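You operate a simulated robot arm through the tools that you are given. There is no shell and no other tool. Be economical: measure what you need, move in short steps, check, and stop when the job is done.

You are at the controls of a simulated robot arm. One attempt, no reset.

Task
Put the white lapel microphone on the orange gel frame.

It is judged by the outcome, as a careful person would: the job done as asked, and still so three seconds after it is handed in. It fails if anything else is knocked over, pushed out of place, dropped, spilled or broken.

Robot
A 7-joint arm with a two-finger parallel gripper, fixed in place. Base frame: the origin is at the foot of the arm, x ahead of it, y to its left, z up; the work surface is at about z = 0. Units: mm, degrees, N and s.
With the tool pointing down near the work surface it reaches from about 240 to 620 mm from the base axis. Its first joint turns from -66.0 to 66.0 degrees. Payload 2.6 kg.
Tool frame: the origin (TCP) lies between the finger pads and is the grasp point; the fingertips stand 30 mm ahead of it; z points along the fingers, y is the line along which they close. Largest opening 94 mm; finger width 28, thickness 10; the body of the gripper, 50 by 96 mm, starts 55 mm behind the TCP.
Orientation is that of the tool frame in the base frame, as [roll, pitch, yaw] about the fixed x, y, z axes, in that order (R = Rz(yaw) Ry(pitch) Rx(roll)). With the fingers straight down and closing along the base's y, the tool's x points along the base's -x, its y along +y and its z along -z.

Tools
- The arm moves only by the tool apply_moves. Its argument "rows" is text: rows parted by semicolons, each of 7 numbers parted by spaces: the gripper command, from -1 (shut) to 1 (fully open), values between in proportion, then the shift along the base's x, y, z in units of 250 mm (1.0 is 250 mm), then the turn, a rotation vector about the base's x, y, z in units of 60 degrees (1.0 is 60 degrees). In form: grip x y z wx wy wz; .... A call has 1 to 20 rows; each row is the pose to reach, as a shift and turn from the pose commanded when the call began. A call with a number of a shift or a turn outside -1 to 1 is refused whole. A row lasts 0.2 s, in which the tool goes at most 50 mm and 8.6 degrees; a call with a longer step from one row to the next is refused whole, and so is a gripper value outside its range. Where a pose cannot be reached the arm comes as near as it can. A force on the tool above 40 N (or 10 N above the force at the start of the call, whichever is more), or a blocked arm, ends the call early, and 0.2 s more pass. The fingers move at their own pace (about 72 mm/s each) and stop on an object; they squeeze with about 24 N. The grip force told is the motor's: it shows also when the fingers shut on nothing. Time passes only in rows, and 0.2 s behind the last, so rows that repeat a pose let the fingers close. The reply holds the time, the measured pose of the TCP, the force on the tool along the base axes, the opening and the grip force, in the units named above and with some noise, and new pictures: "show" is both (left out), scene, wrist or none.
- Cameras (640 x 400 px; columns grow to the right, rows downward): "scene" is fixed at [18.5, 432.7, 546.9]; the picture's right is [-0.87, -0.50, 0.00], its down [-0.37, 0.63, -0.68] and it looks along [0.34, -0.59, -0.73] (base axes); focal length 342 px, centre (320, 200). "wrist" rides on the gripper at [-37, 0, -58] in the tool frame; the picture's right is [0.00, -1.00, 0.00], its down [0.97, 0.00, -0.24] and it looks along [0.24, 0.00, 0.97] (tool axes); focal length 218 px, centre (320, 200). There is no depth. A picture from a camera that has moved, and an enlarged one, comes with that camera's place and axes in the base frame and with its lens.
- enlarge(camera, box): a new picture of the part [left, top, right, bottom] of that camera's present view, enlarged. It takes no simulated time.
- job_done(): hands the job in; it is judged then, once.

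Work in short steps. Places have to be worked out from the pictures, the camera data and where the tool is seen: move nearer, look again, correct. Check each grasp and each placing, and mend what went wrong. You have 90 turns and 150 pictures in all, those below and enlarged ones among them. Open the gripper and draw the arm clear of the work before you hand the job in, unless the task says otherwise; then end with one line.

The tools are called after "Emit:" by a JSON object that holds its "op" and its "data". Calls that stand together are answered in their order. apply_moves: Moves the arm, as the interface text tells. Its arguments: {"type":"object","properties":{"rows":{"type":"string"},"show":{"type":"string","enum":["both","scene","wrist","none"]}},"required":["rows"]} The other tools are called the same way: enlarge (camera, box) takes an enlarged picture of a part of a camera's view; job_done () hands the job in.

At the start:

```text
time: 0.0
position: [393.2, 38.1, 209.7]
ee_rot: [-180.0, 0.0, 180.0]
force: [-0.4, -0.3, -0.8]
opening: 94.0
gripper_force: 0.0
```

scene: 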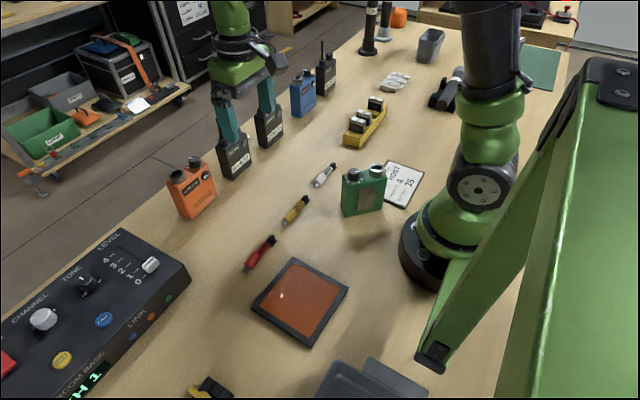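
wrist: 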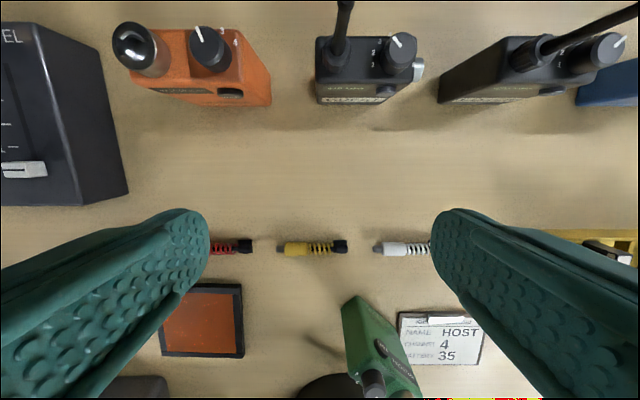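

The white mic lies along y near (300, -76), and the frame is near (183, 211). I'll look closely at both before moving.

Emit:
{"op": "enlarge", "data": {"camera": "scene", "box": [280, 140, 400, 215]}}

Emit:
{"op": "enlarge", "data": {"camera": "scene", "box": [220, 225, 420, 350]}}

```text
5.33 times, centred on (340, 178) of scene
camera zoom: at [18.5, 432.7, 546.9], right [-0.87, -0.5, 0.0], down [-0.37, 0.63, -0.68], along [0.34, -0.59, -0.73], focal length 1825 px, centre (213, 320)
```

zoom: 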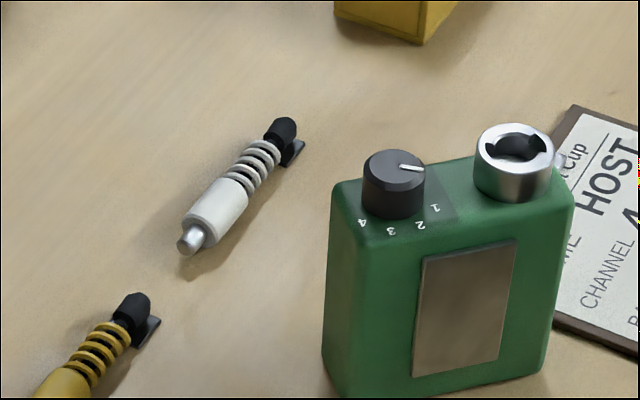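

```text
3.20 times, centred on (320, 288) of scene
camera zoom: at [18.5, 432.7, 546.9], right [-0.87, -0.5, 0.0], down [-0.37, 0.63, -0.68], along [0.34, -0.59, -0.73], focal length 1095 px, centre (320, -80)
```

zoom: 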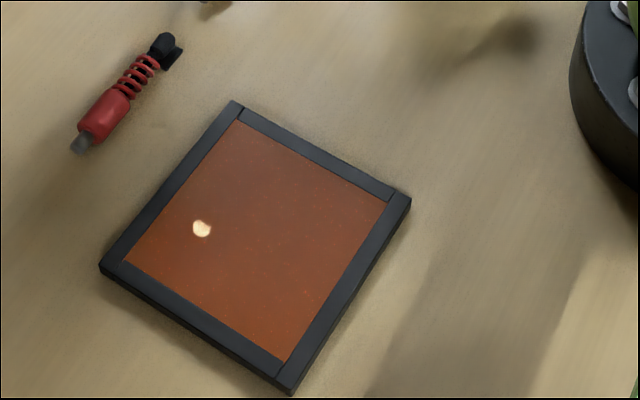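

The barrel centre is near (299, -58). I'll move above it while yawing toward +90°, staying high.

Emit:
{"op": "apply_moves", "data": {"rows": "1 -0.05 -0.06 0 0 0 0.14; 1 -0.1 -0.12 0 0 0 0.28; 1 -0.16 -0.18 0 0 0 0.42; 1 -0.22 -0.24 0 0 0 0.56; 1 -0.28 -0.3 0 0 0 0.7; 1 -0.33 -0.36 0 0 0 0.84; 1 -0.377 -0.4 0 0 0 0.98", "show": "none"}}

Emit:
{"op": "apply_moves", "data": {"rows": "1 0 0 0 0 0 0.14; 1 0 0 0 0 0 0.28; 1 0 0 0 0 0 0.42; 1 0 0 0 0 0 0.52; 1 0 0 0 0 0 0.52"}}

```text
time: 1.6
position: [297.8, -61.1, 207.4]
ee_rot: [-180.0, 0.0, -121.2]
force: [0.3, 0.4, 0.1]
opening: 94.0
gripper_force: 0.1
```

```text
time: 2.8
position: [299.1, -61.6, 209.8]
ee_rot: [-180.0, 0.0, -90.0]
force: [-0.1, 0.9, -0.9]
opening: 93.9
gripper_force: 0.1
camera wrist: at [298.6, -25.1, 267.5], right [1.0, 0.0, 0.0], down [0.0, -0.97, 0.24], along [0.0, -0.24, -0.97], focal length 218 px, centre (320, 200)
```

scene: 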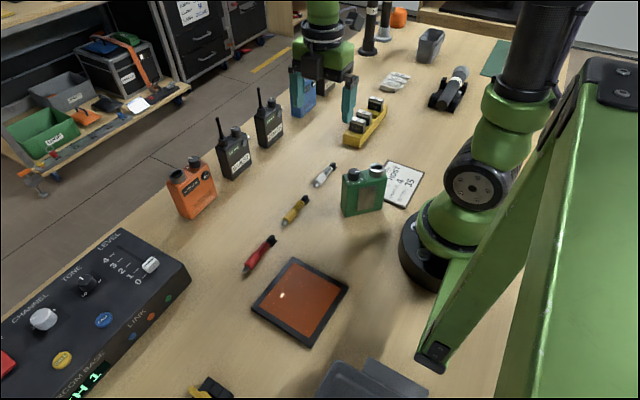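
wrist: 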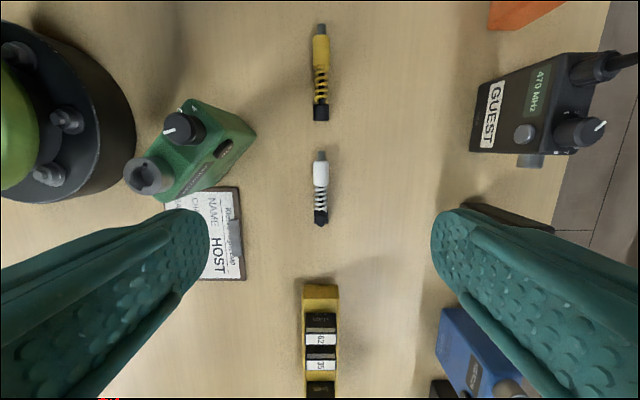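

The mic is centred under the tool, with its barrel at y -42 to -74 and about 16 mm thick. I'll narrow the gripper to about 40 mm so it clears the green pack, then descend partway and check.

Emit:
{"op": "apply_moves", "data": {"rows": "-0.15 0 0 0 0 0 0; -0.15 0 0 -0.1 0 0 0; -0.15 0 0 -0.2 0 0 0; -0.15 0 0 -0.3 0 0 0; -0.15 0 0 -0.4 0 0 0; -0.15 0 0 -0.48 0 0 0; -0.15 0 0 -0.48 0 0 0"}}

```text
time: 4.4
position: [298.2, -62.0, 90.1]
ee_rot: [180.0, 0.0, -90.0]
force: [0.5, 0.8, 0.2]
opening: 40.1
gripper_force: 0.1
camera wrist: at [297.3, -25.4, 148.2], right [1.0, 0.0, 0.0], down [0.0, -0.97, 0.24], along [0.0, -0.24, -0.97], focal length 218 px, centre (320, 200)
```

scene: 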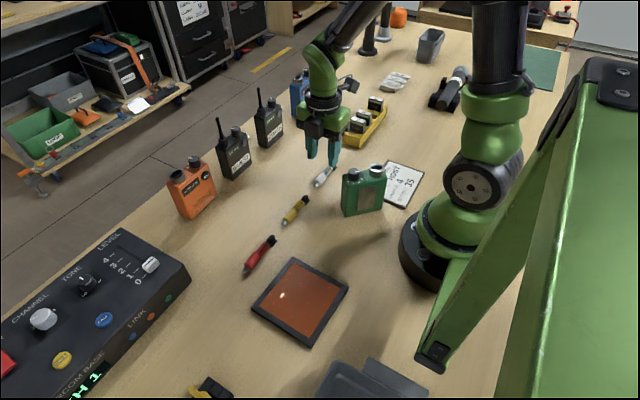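
wrist: 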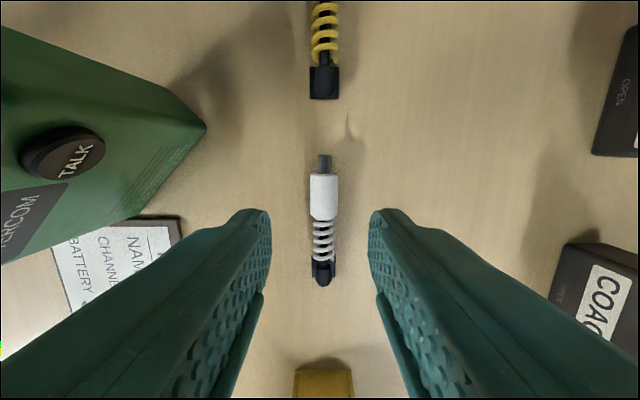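

The mic is centred between the fingers, with the barrel at y -42 to -73. I'll descend to z≈34 and close.

Emit:
{"op": "apply_moves", "data": {"rows": "-0.15 0 0.01 -0.08 0 0 0; -0.15 0 0.01 -0.16 0 0 0; -0.15 0 0.01 -0.224 0 0 0; -0.15 0 0.01 -0.224 0 0 0; -1 0 0.01 -0.224 0 0 0; -1 0 0.01 -0.224 0 0 0; -1 0 0.01 -0.224 0 0 0"}}

```text
time: 6.0
position: [296.1, -57.7, 32.8]
ee_rot: [180.0, 0.0, -90.0]
force: [-0.8, -1.0, 1.0]
opening: 15.2
gripper_force: 24.1
camera wrist: at [296.7, -21.9, 92.5], right [1.0, 0.0, 0.0], down [0.0, -0.97, 0.24], along [0.0, -0.24, -0.97], focal length 218 px, centre (320, 200)
```

scene: 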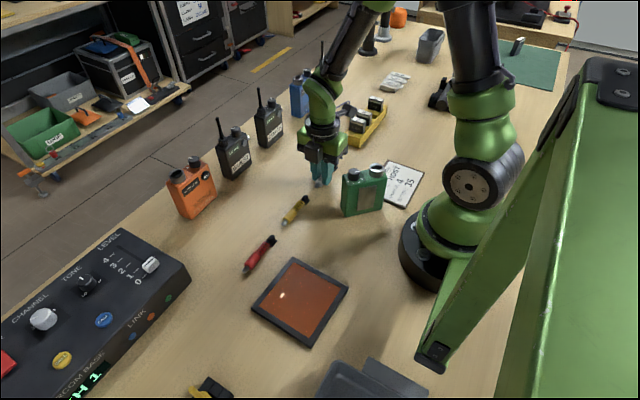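
wrist: 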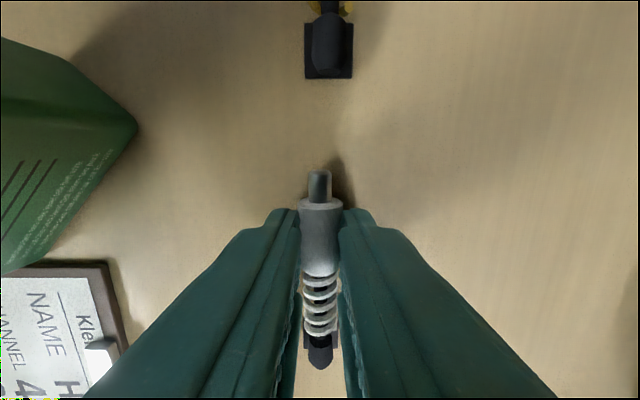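

Gripped at 15.2 mm opening. I'll lift straight up and check the hold.

Emit:
{"op": "apply_moves", "data": {"rows": "-1 0 0 0.08 0 0 0; -1 0 0 0.2 0 0 0; -1 0 0 0.35 0 0 0; -1 0 0 0.5 0 0 0; -1 0 0 0.6 0 0 0; -1 0 0 0.6 0 0 0"}}

```text
time: 7.4
position: [297.0, -60.7, 184.8]
ee_rot: [-179.9, 0.0, -90.1]
force: [-0.2, -0.1, -1.0]
opening: 14.4
gripper_force: 24.7
camera wrist: at [296.7, -23.7, 243.1], right [1.0, 0.0, 0.0], down [0.0, -0.97, 0.24], along [0.0, -0.24, -0.97], focal length 218 px, centre (320, 200)
```

scene: 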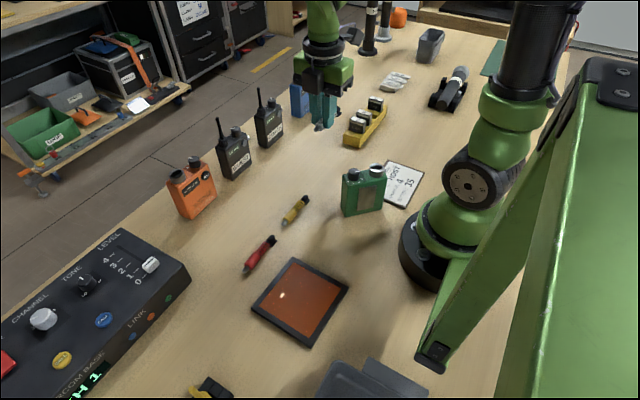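
wrist: 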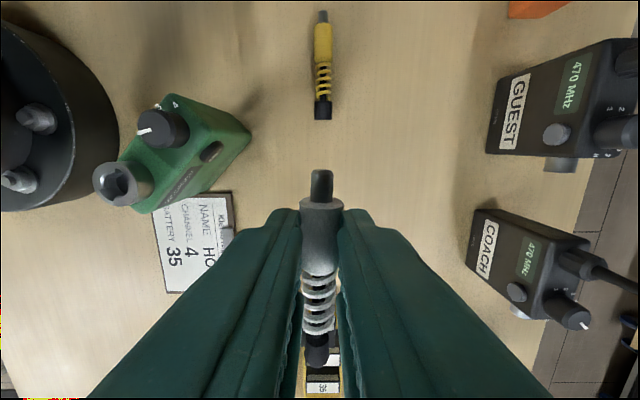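

The mic is secure. I'll carry it toward the frame at height, turning it gradually to 45° so it lies along the diagonal within the frame.

Emit:
{"op": "apply_moves", "data": {"rows": "-1 -0.04 0.11 0 0 0 0.06; -1 -0.08 0.22 0 0 0 0.13; -1 -0.13 0.35 0 0 0 0.2; -1 -0.17 0.48 0 0 0 0.28; -1 -0.216 0.6 0 0 0 0.35", "show": "none"}}

Emit:
{"op": "apply_moves", "data": {"rows": "-1 -0.06 0.106 0 0 0 0.08; -1 -0.12 0.212 0 0 0 0.16; -1 -0.18 0.318 0 0 0 0.24; -1 -0.24 0.424 0 0 0 0.32; -1 -0.3 0.53 0 0 0 0.4; -1 -0.3 0.53 0 0 0 0.4"}}

```text
time: 8.6
position: [242.8, 90.7, 184.1]
ee_rot: [180.0, 0.0, -69.0]
force: [0.4, 0.6, 0.0]
opening: 15.5
gripper_force: 23.9
```

```text
time: 10.0
position: [167.6, 226.8, 183.9]
ee_rot: [-179.9, 0.0, -45.0]
force: [0.1, -0.3, 0.3]
opening: 16.7
gripper_force: 24.4
camera wrist: at [142.1, 253.0, 242.4], right [0.71, 0.71, 0.0], down [0.69, -0.69, 0.24], along [0.17, -0.17, -0.97], focal length 218 px, centre (320, 200)
```

scene: 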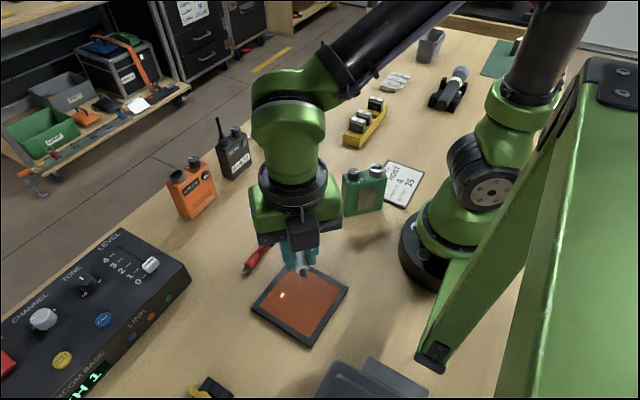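
wrist: 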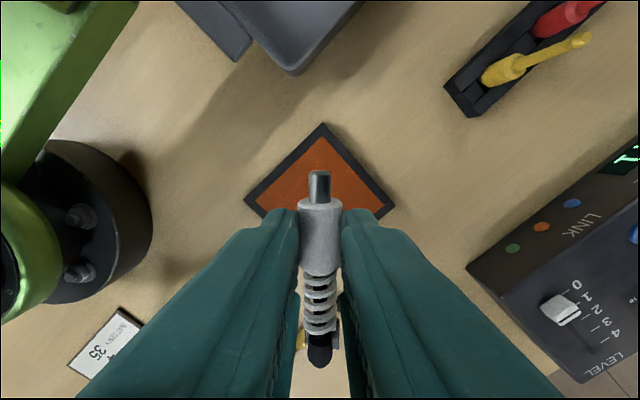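

The frame is confirmed at about (187, 209) and the mic is over its diagonal. I'll descend to just above it.

Emit:
{"op": "apply_moves", "data": {"rows": "-1 0.004 0 -0.12 0 0 0; -1 0.008 0 -0.24 0 0 0; -1 0.01 0 -0.36 0 0 0; -1 0.01 0 -0.46 0 0 0; -1 0.01 0 -0.53 0 0 0; -1 0.01 0 -0.53 0 0 0"}}

Emit:
{"op": "enlarge", "data": {"camera": "scene", "box": [220, 230, 380, 350]}}

```text
time: 11.4
position: [169.1, 225.5, 50.5]
ee_rot: [179.9, 0.0, -45.0]
force: [-0.2, 0.4, -0.5]
opening: 16.5
gripper_force: 24.2
camera wrist: at [143.7, 252.0, 109.0], right [0.71, 0.71, 0.0], down [0.69, -0.69, 0.24], along [0.17, -0.17, -0.97], focal length 218 px, centre (320, 200)
```

scene: 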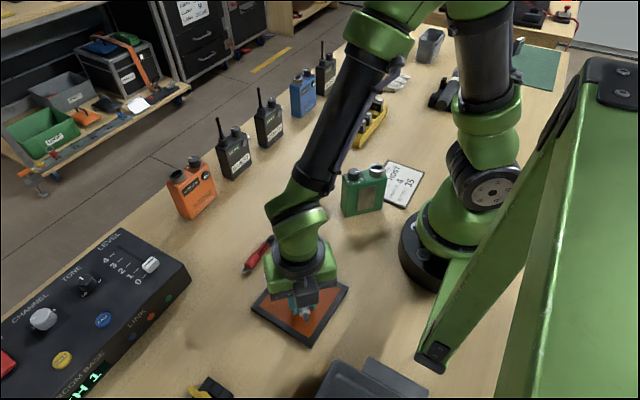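
wrist: 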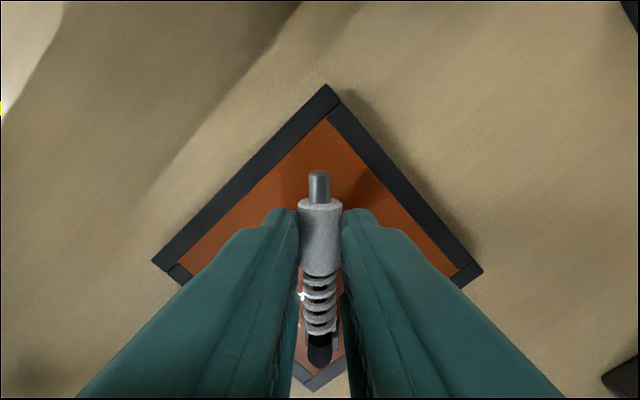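

```text
3.33 times, centred on (300, 290) of scene
camera zoom: at [18.5, 432.7, 546.9], right [-0.87, -0.5, 0.0], down [-0.37, 0.63, -0.68], along [0.34, -0.59, -0.73], focal length 1140 px, centre (387, -100)
```

zoom: 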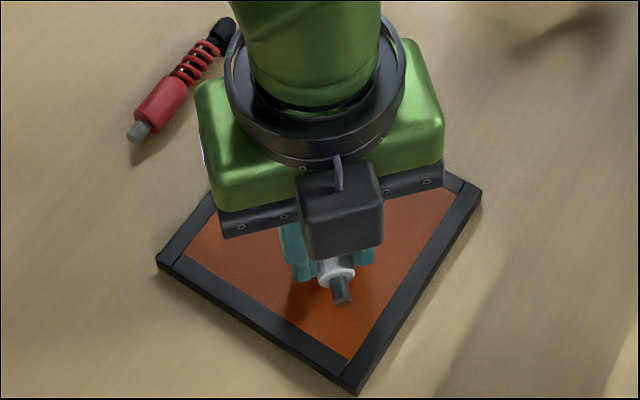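

The mic is centred over the frame along its diagonal (wrist estimate: mic centre ~60 vs frame ~63 along the diagonal). I'll lower slowly, watching the force.

Emit:
{"op": "apply_moves", "data": {"rows": "-1 0 0 -0.012 0 0 0; -1 0 0 -0.024 0 0 0; -1 0 0 -0.036 0 0 0; -1 0 0 -0.036 0 0 0", "show": "wrist"}}

```text
time: 12.4
position: [170.8, 224.6, 41.2]
ee_rot: [180.0, -0.1, -45.0]
force: [-1.0, 0.4, 8.1]
opening: 15.0
gripper_force: 24.6
camera wrist: at [143.9, 250.3, 99.7], right [0.71, 0.71, 0.0], down [0.69, -0.69, 0.24], along [0.17, -0.17, -0.97], focal length 218 px, centre (320, 200)
```

wrist: 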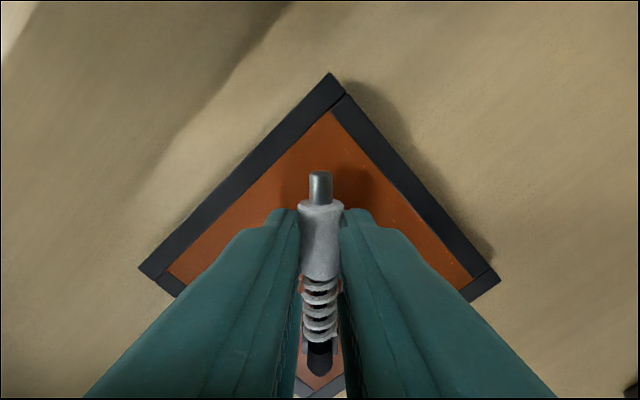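

There is now about 8 N of contact, so the mic is resting on the gel. I'll open gently to about 36 mm and hold.

Emit:
{"op": "apply_moves", "data": {"rows": "-0.6 0 0 0 0 0 0; -0.4 0 0 0.004 0 0 0; -0.25 0 0 0.008 0 0 0; -0.25 0 0 0.008 0 0 0", "show": "wrist"}}

```text
time: 13.4
position: [171.7, 224.4, 43.8]
ee_rot: [180.0, 0.0, -45.1]
force: [-0.2, 0.1, 0.5]
opening: 35.2
gripper_force: 0.0
camera wrist: at [144.7, 250.3, 101.5], right [0.71, 0.71, 0.0], down [0.69, -0.69, 0.24], along [0.17, -0.17, -0.97], focal length 218 px, centre (320, 200)
```

wrist: 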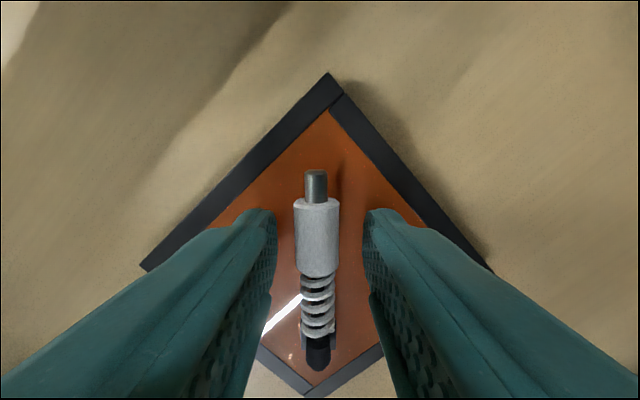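

The mic is released and lying on the gel. I'll rise straight up and clear.

Emit:
{"op": "apply_moves", "data": {"rows": "-0.25 0 0 0.06 0 0 0; -0.25 0 0 0.16 0 0 0; -0.25 0 0 0.3 0 0 0; -0.25 0 0 0.46 0 0 0; -0.25 0 0 0.6 0 0 0; -0.25 0.15 -0.1 0.6 0 0 0; -0.25 0.3 -0.2 0.6 0 0 0; -0.25 0.42 -0.35 0.6 0 0 0; -0.25 0.5 -0.5 0.6 0 0 0; 0 0.5 -0.5 0.6 0 0 0"}}

Emit:
{"op": "enlarge", "data": {"camera": "scene", "box": [220, 230, 380, 350]}}

```text
time: 15.6
position: [298.4, 98.3, 194.3]
ee_rot: [179.9, 0.0, -44.9]
force: [0.4, 1.0, 0.0]
opening: 47.3
gripper_force: 0.2
camera wrist: at [272.9, 125.5, 254.3], right [0.71, 0.71, 0.0], down [0.69, -0.69, 0.24], along [0.17, -0.17, -0.97], focal length 218 px, centre (320, 200)
```

scene: 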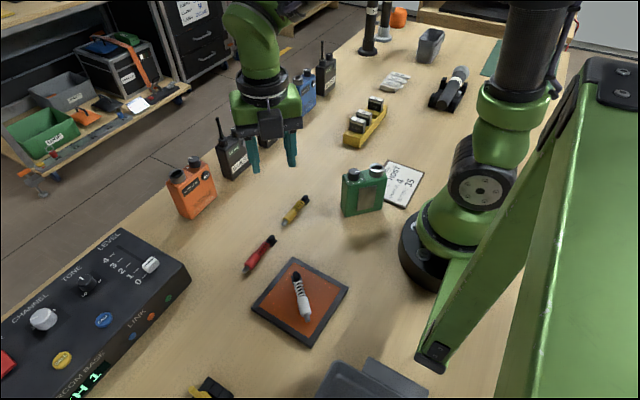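
wrist: 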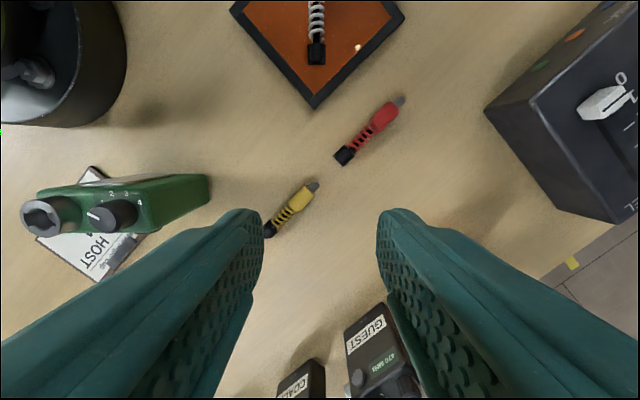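

```text
3.33 times, centred on (300, 290) of scene
camera zoom: at [18.5, 432.6, 546.9], right [-0.87, -0.5, 0.0], down [-0.37, 0.63, -0.68], along [0.34, -0.59, -0.73], focal length 1140 px, centre (387, -100)
```

zoom: 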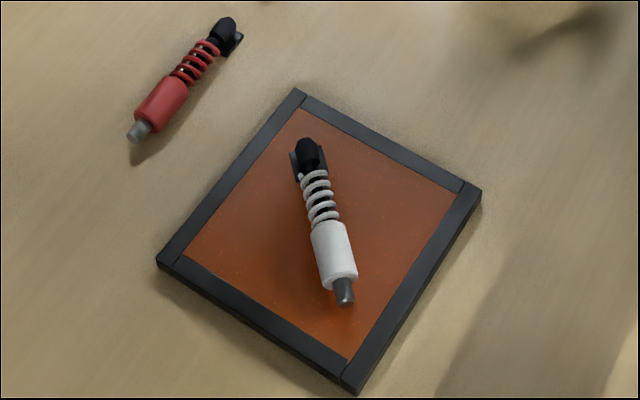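

The white mic lies fully inside the frame on the gel. The frame and everything else are where they were, and the arm is clear with the gripper open, so I'm handing in.

Emit:
{"op": "job_done", "data": {}}

```text
The job is handed in.
```

The white lapel microphone is resting on the orange gel frame, the arm is clear of it, and nothing else looked disturbed in the last pictures.
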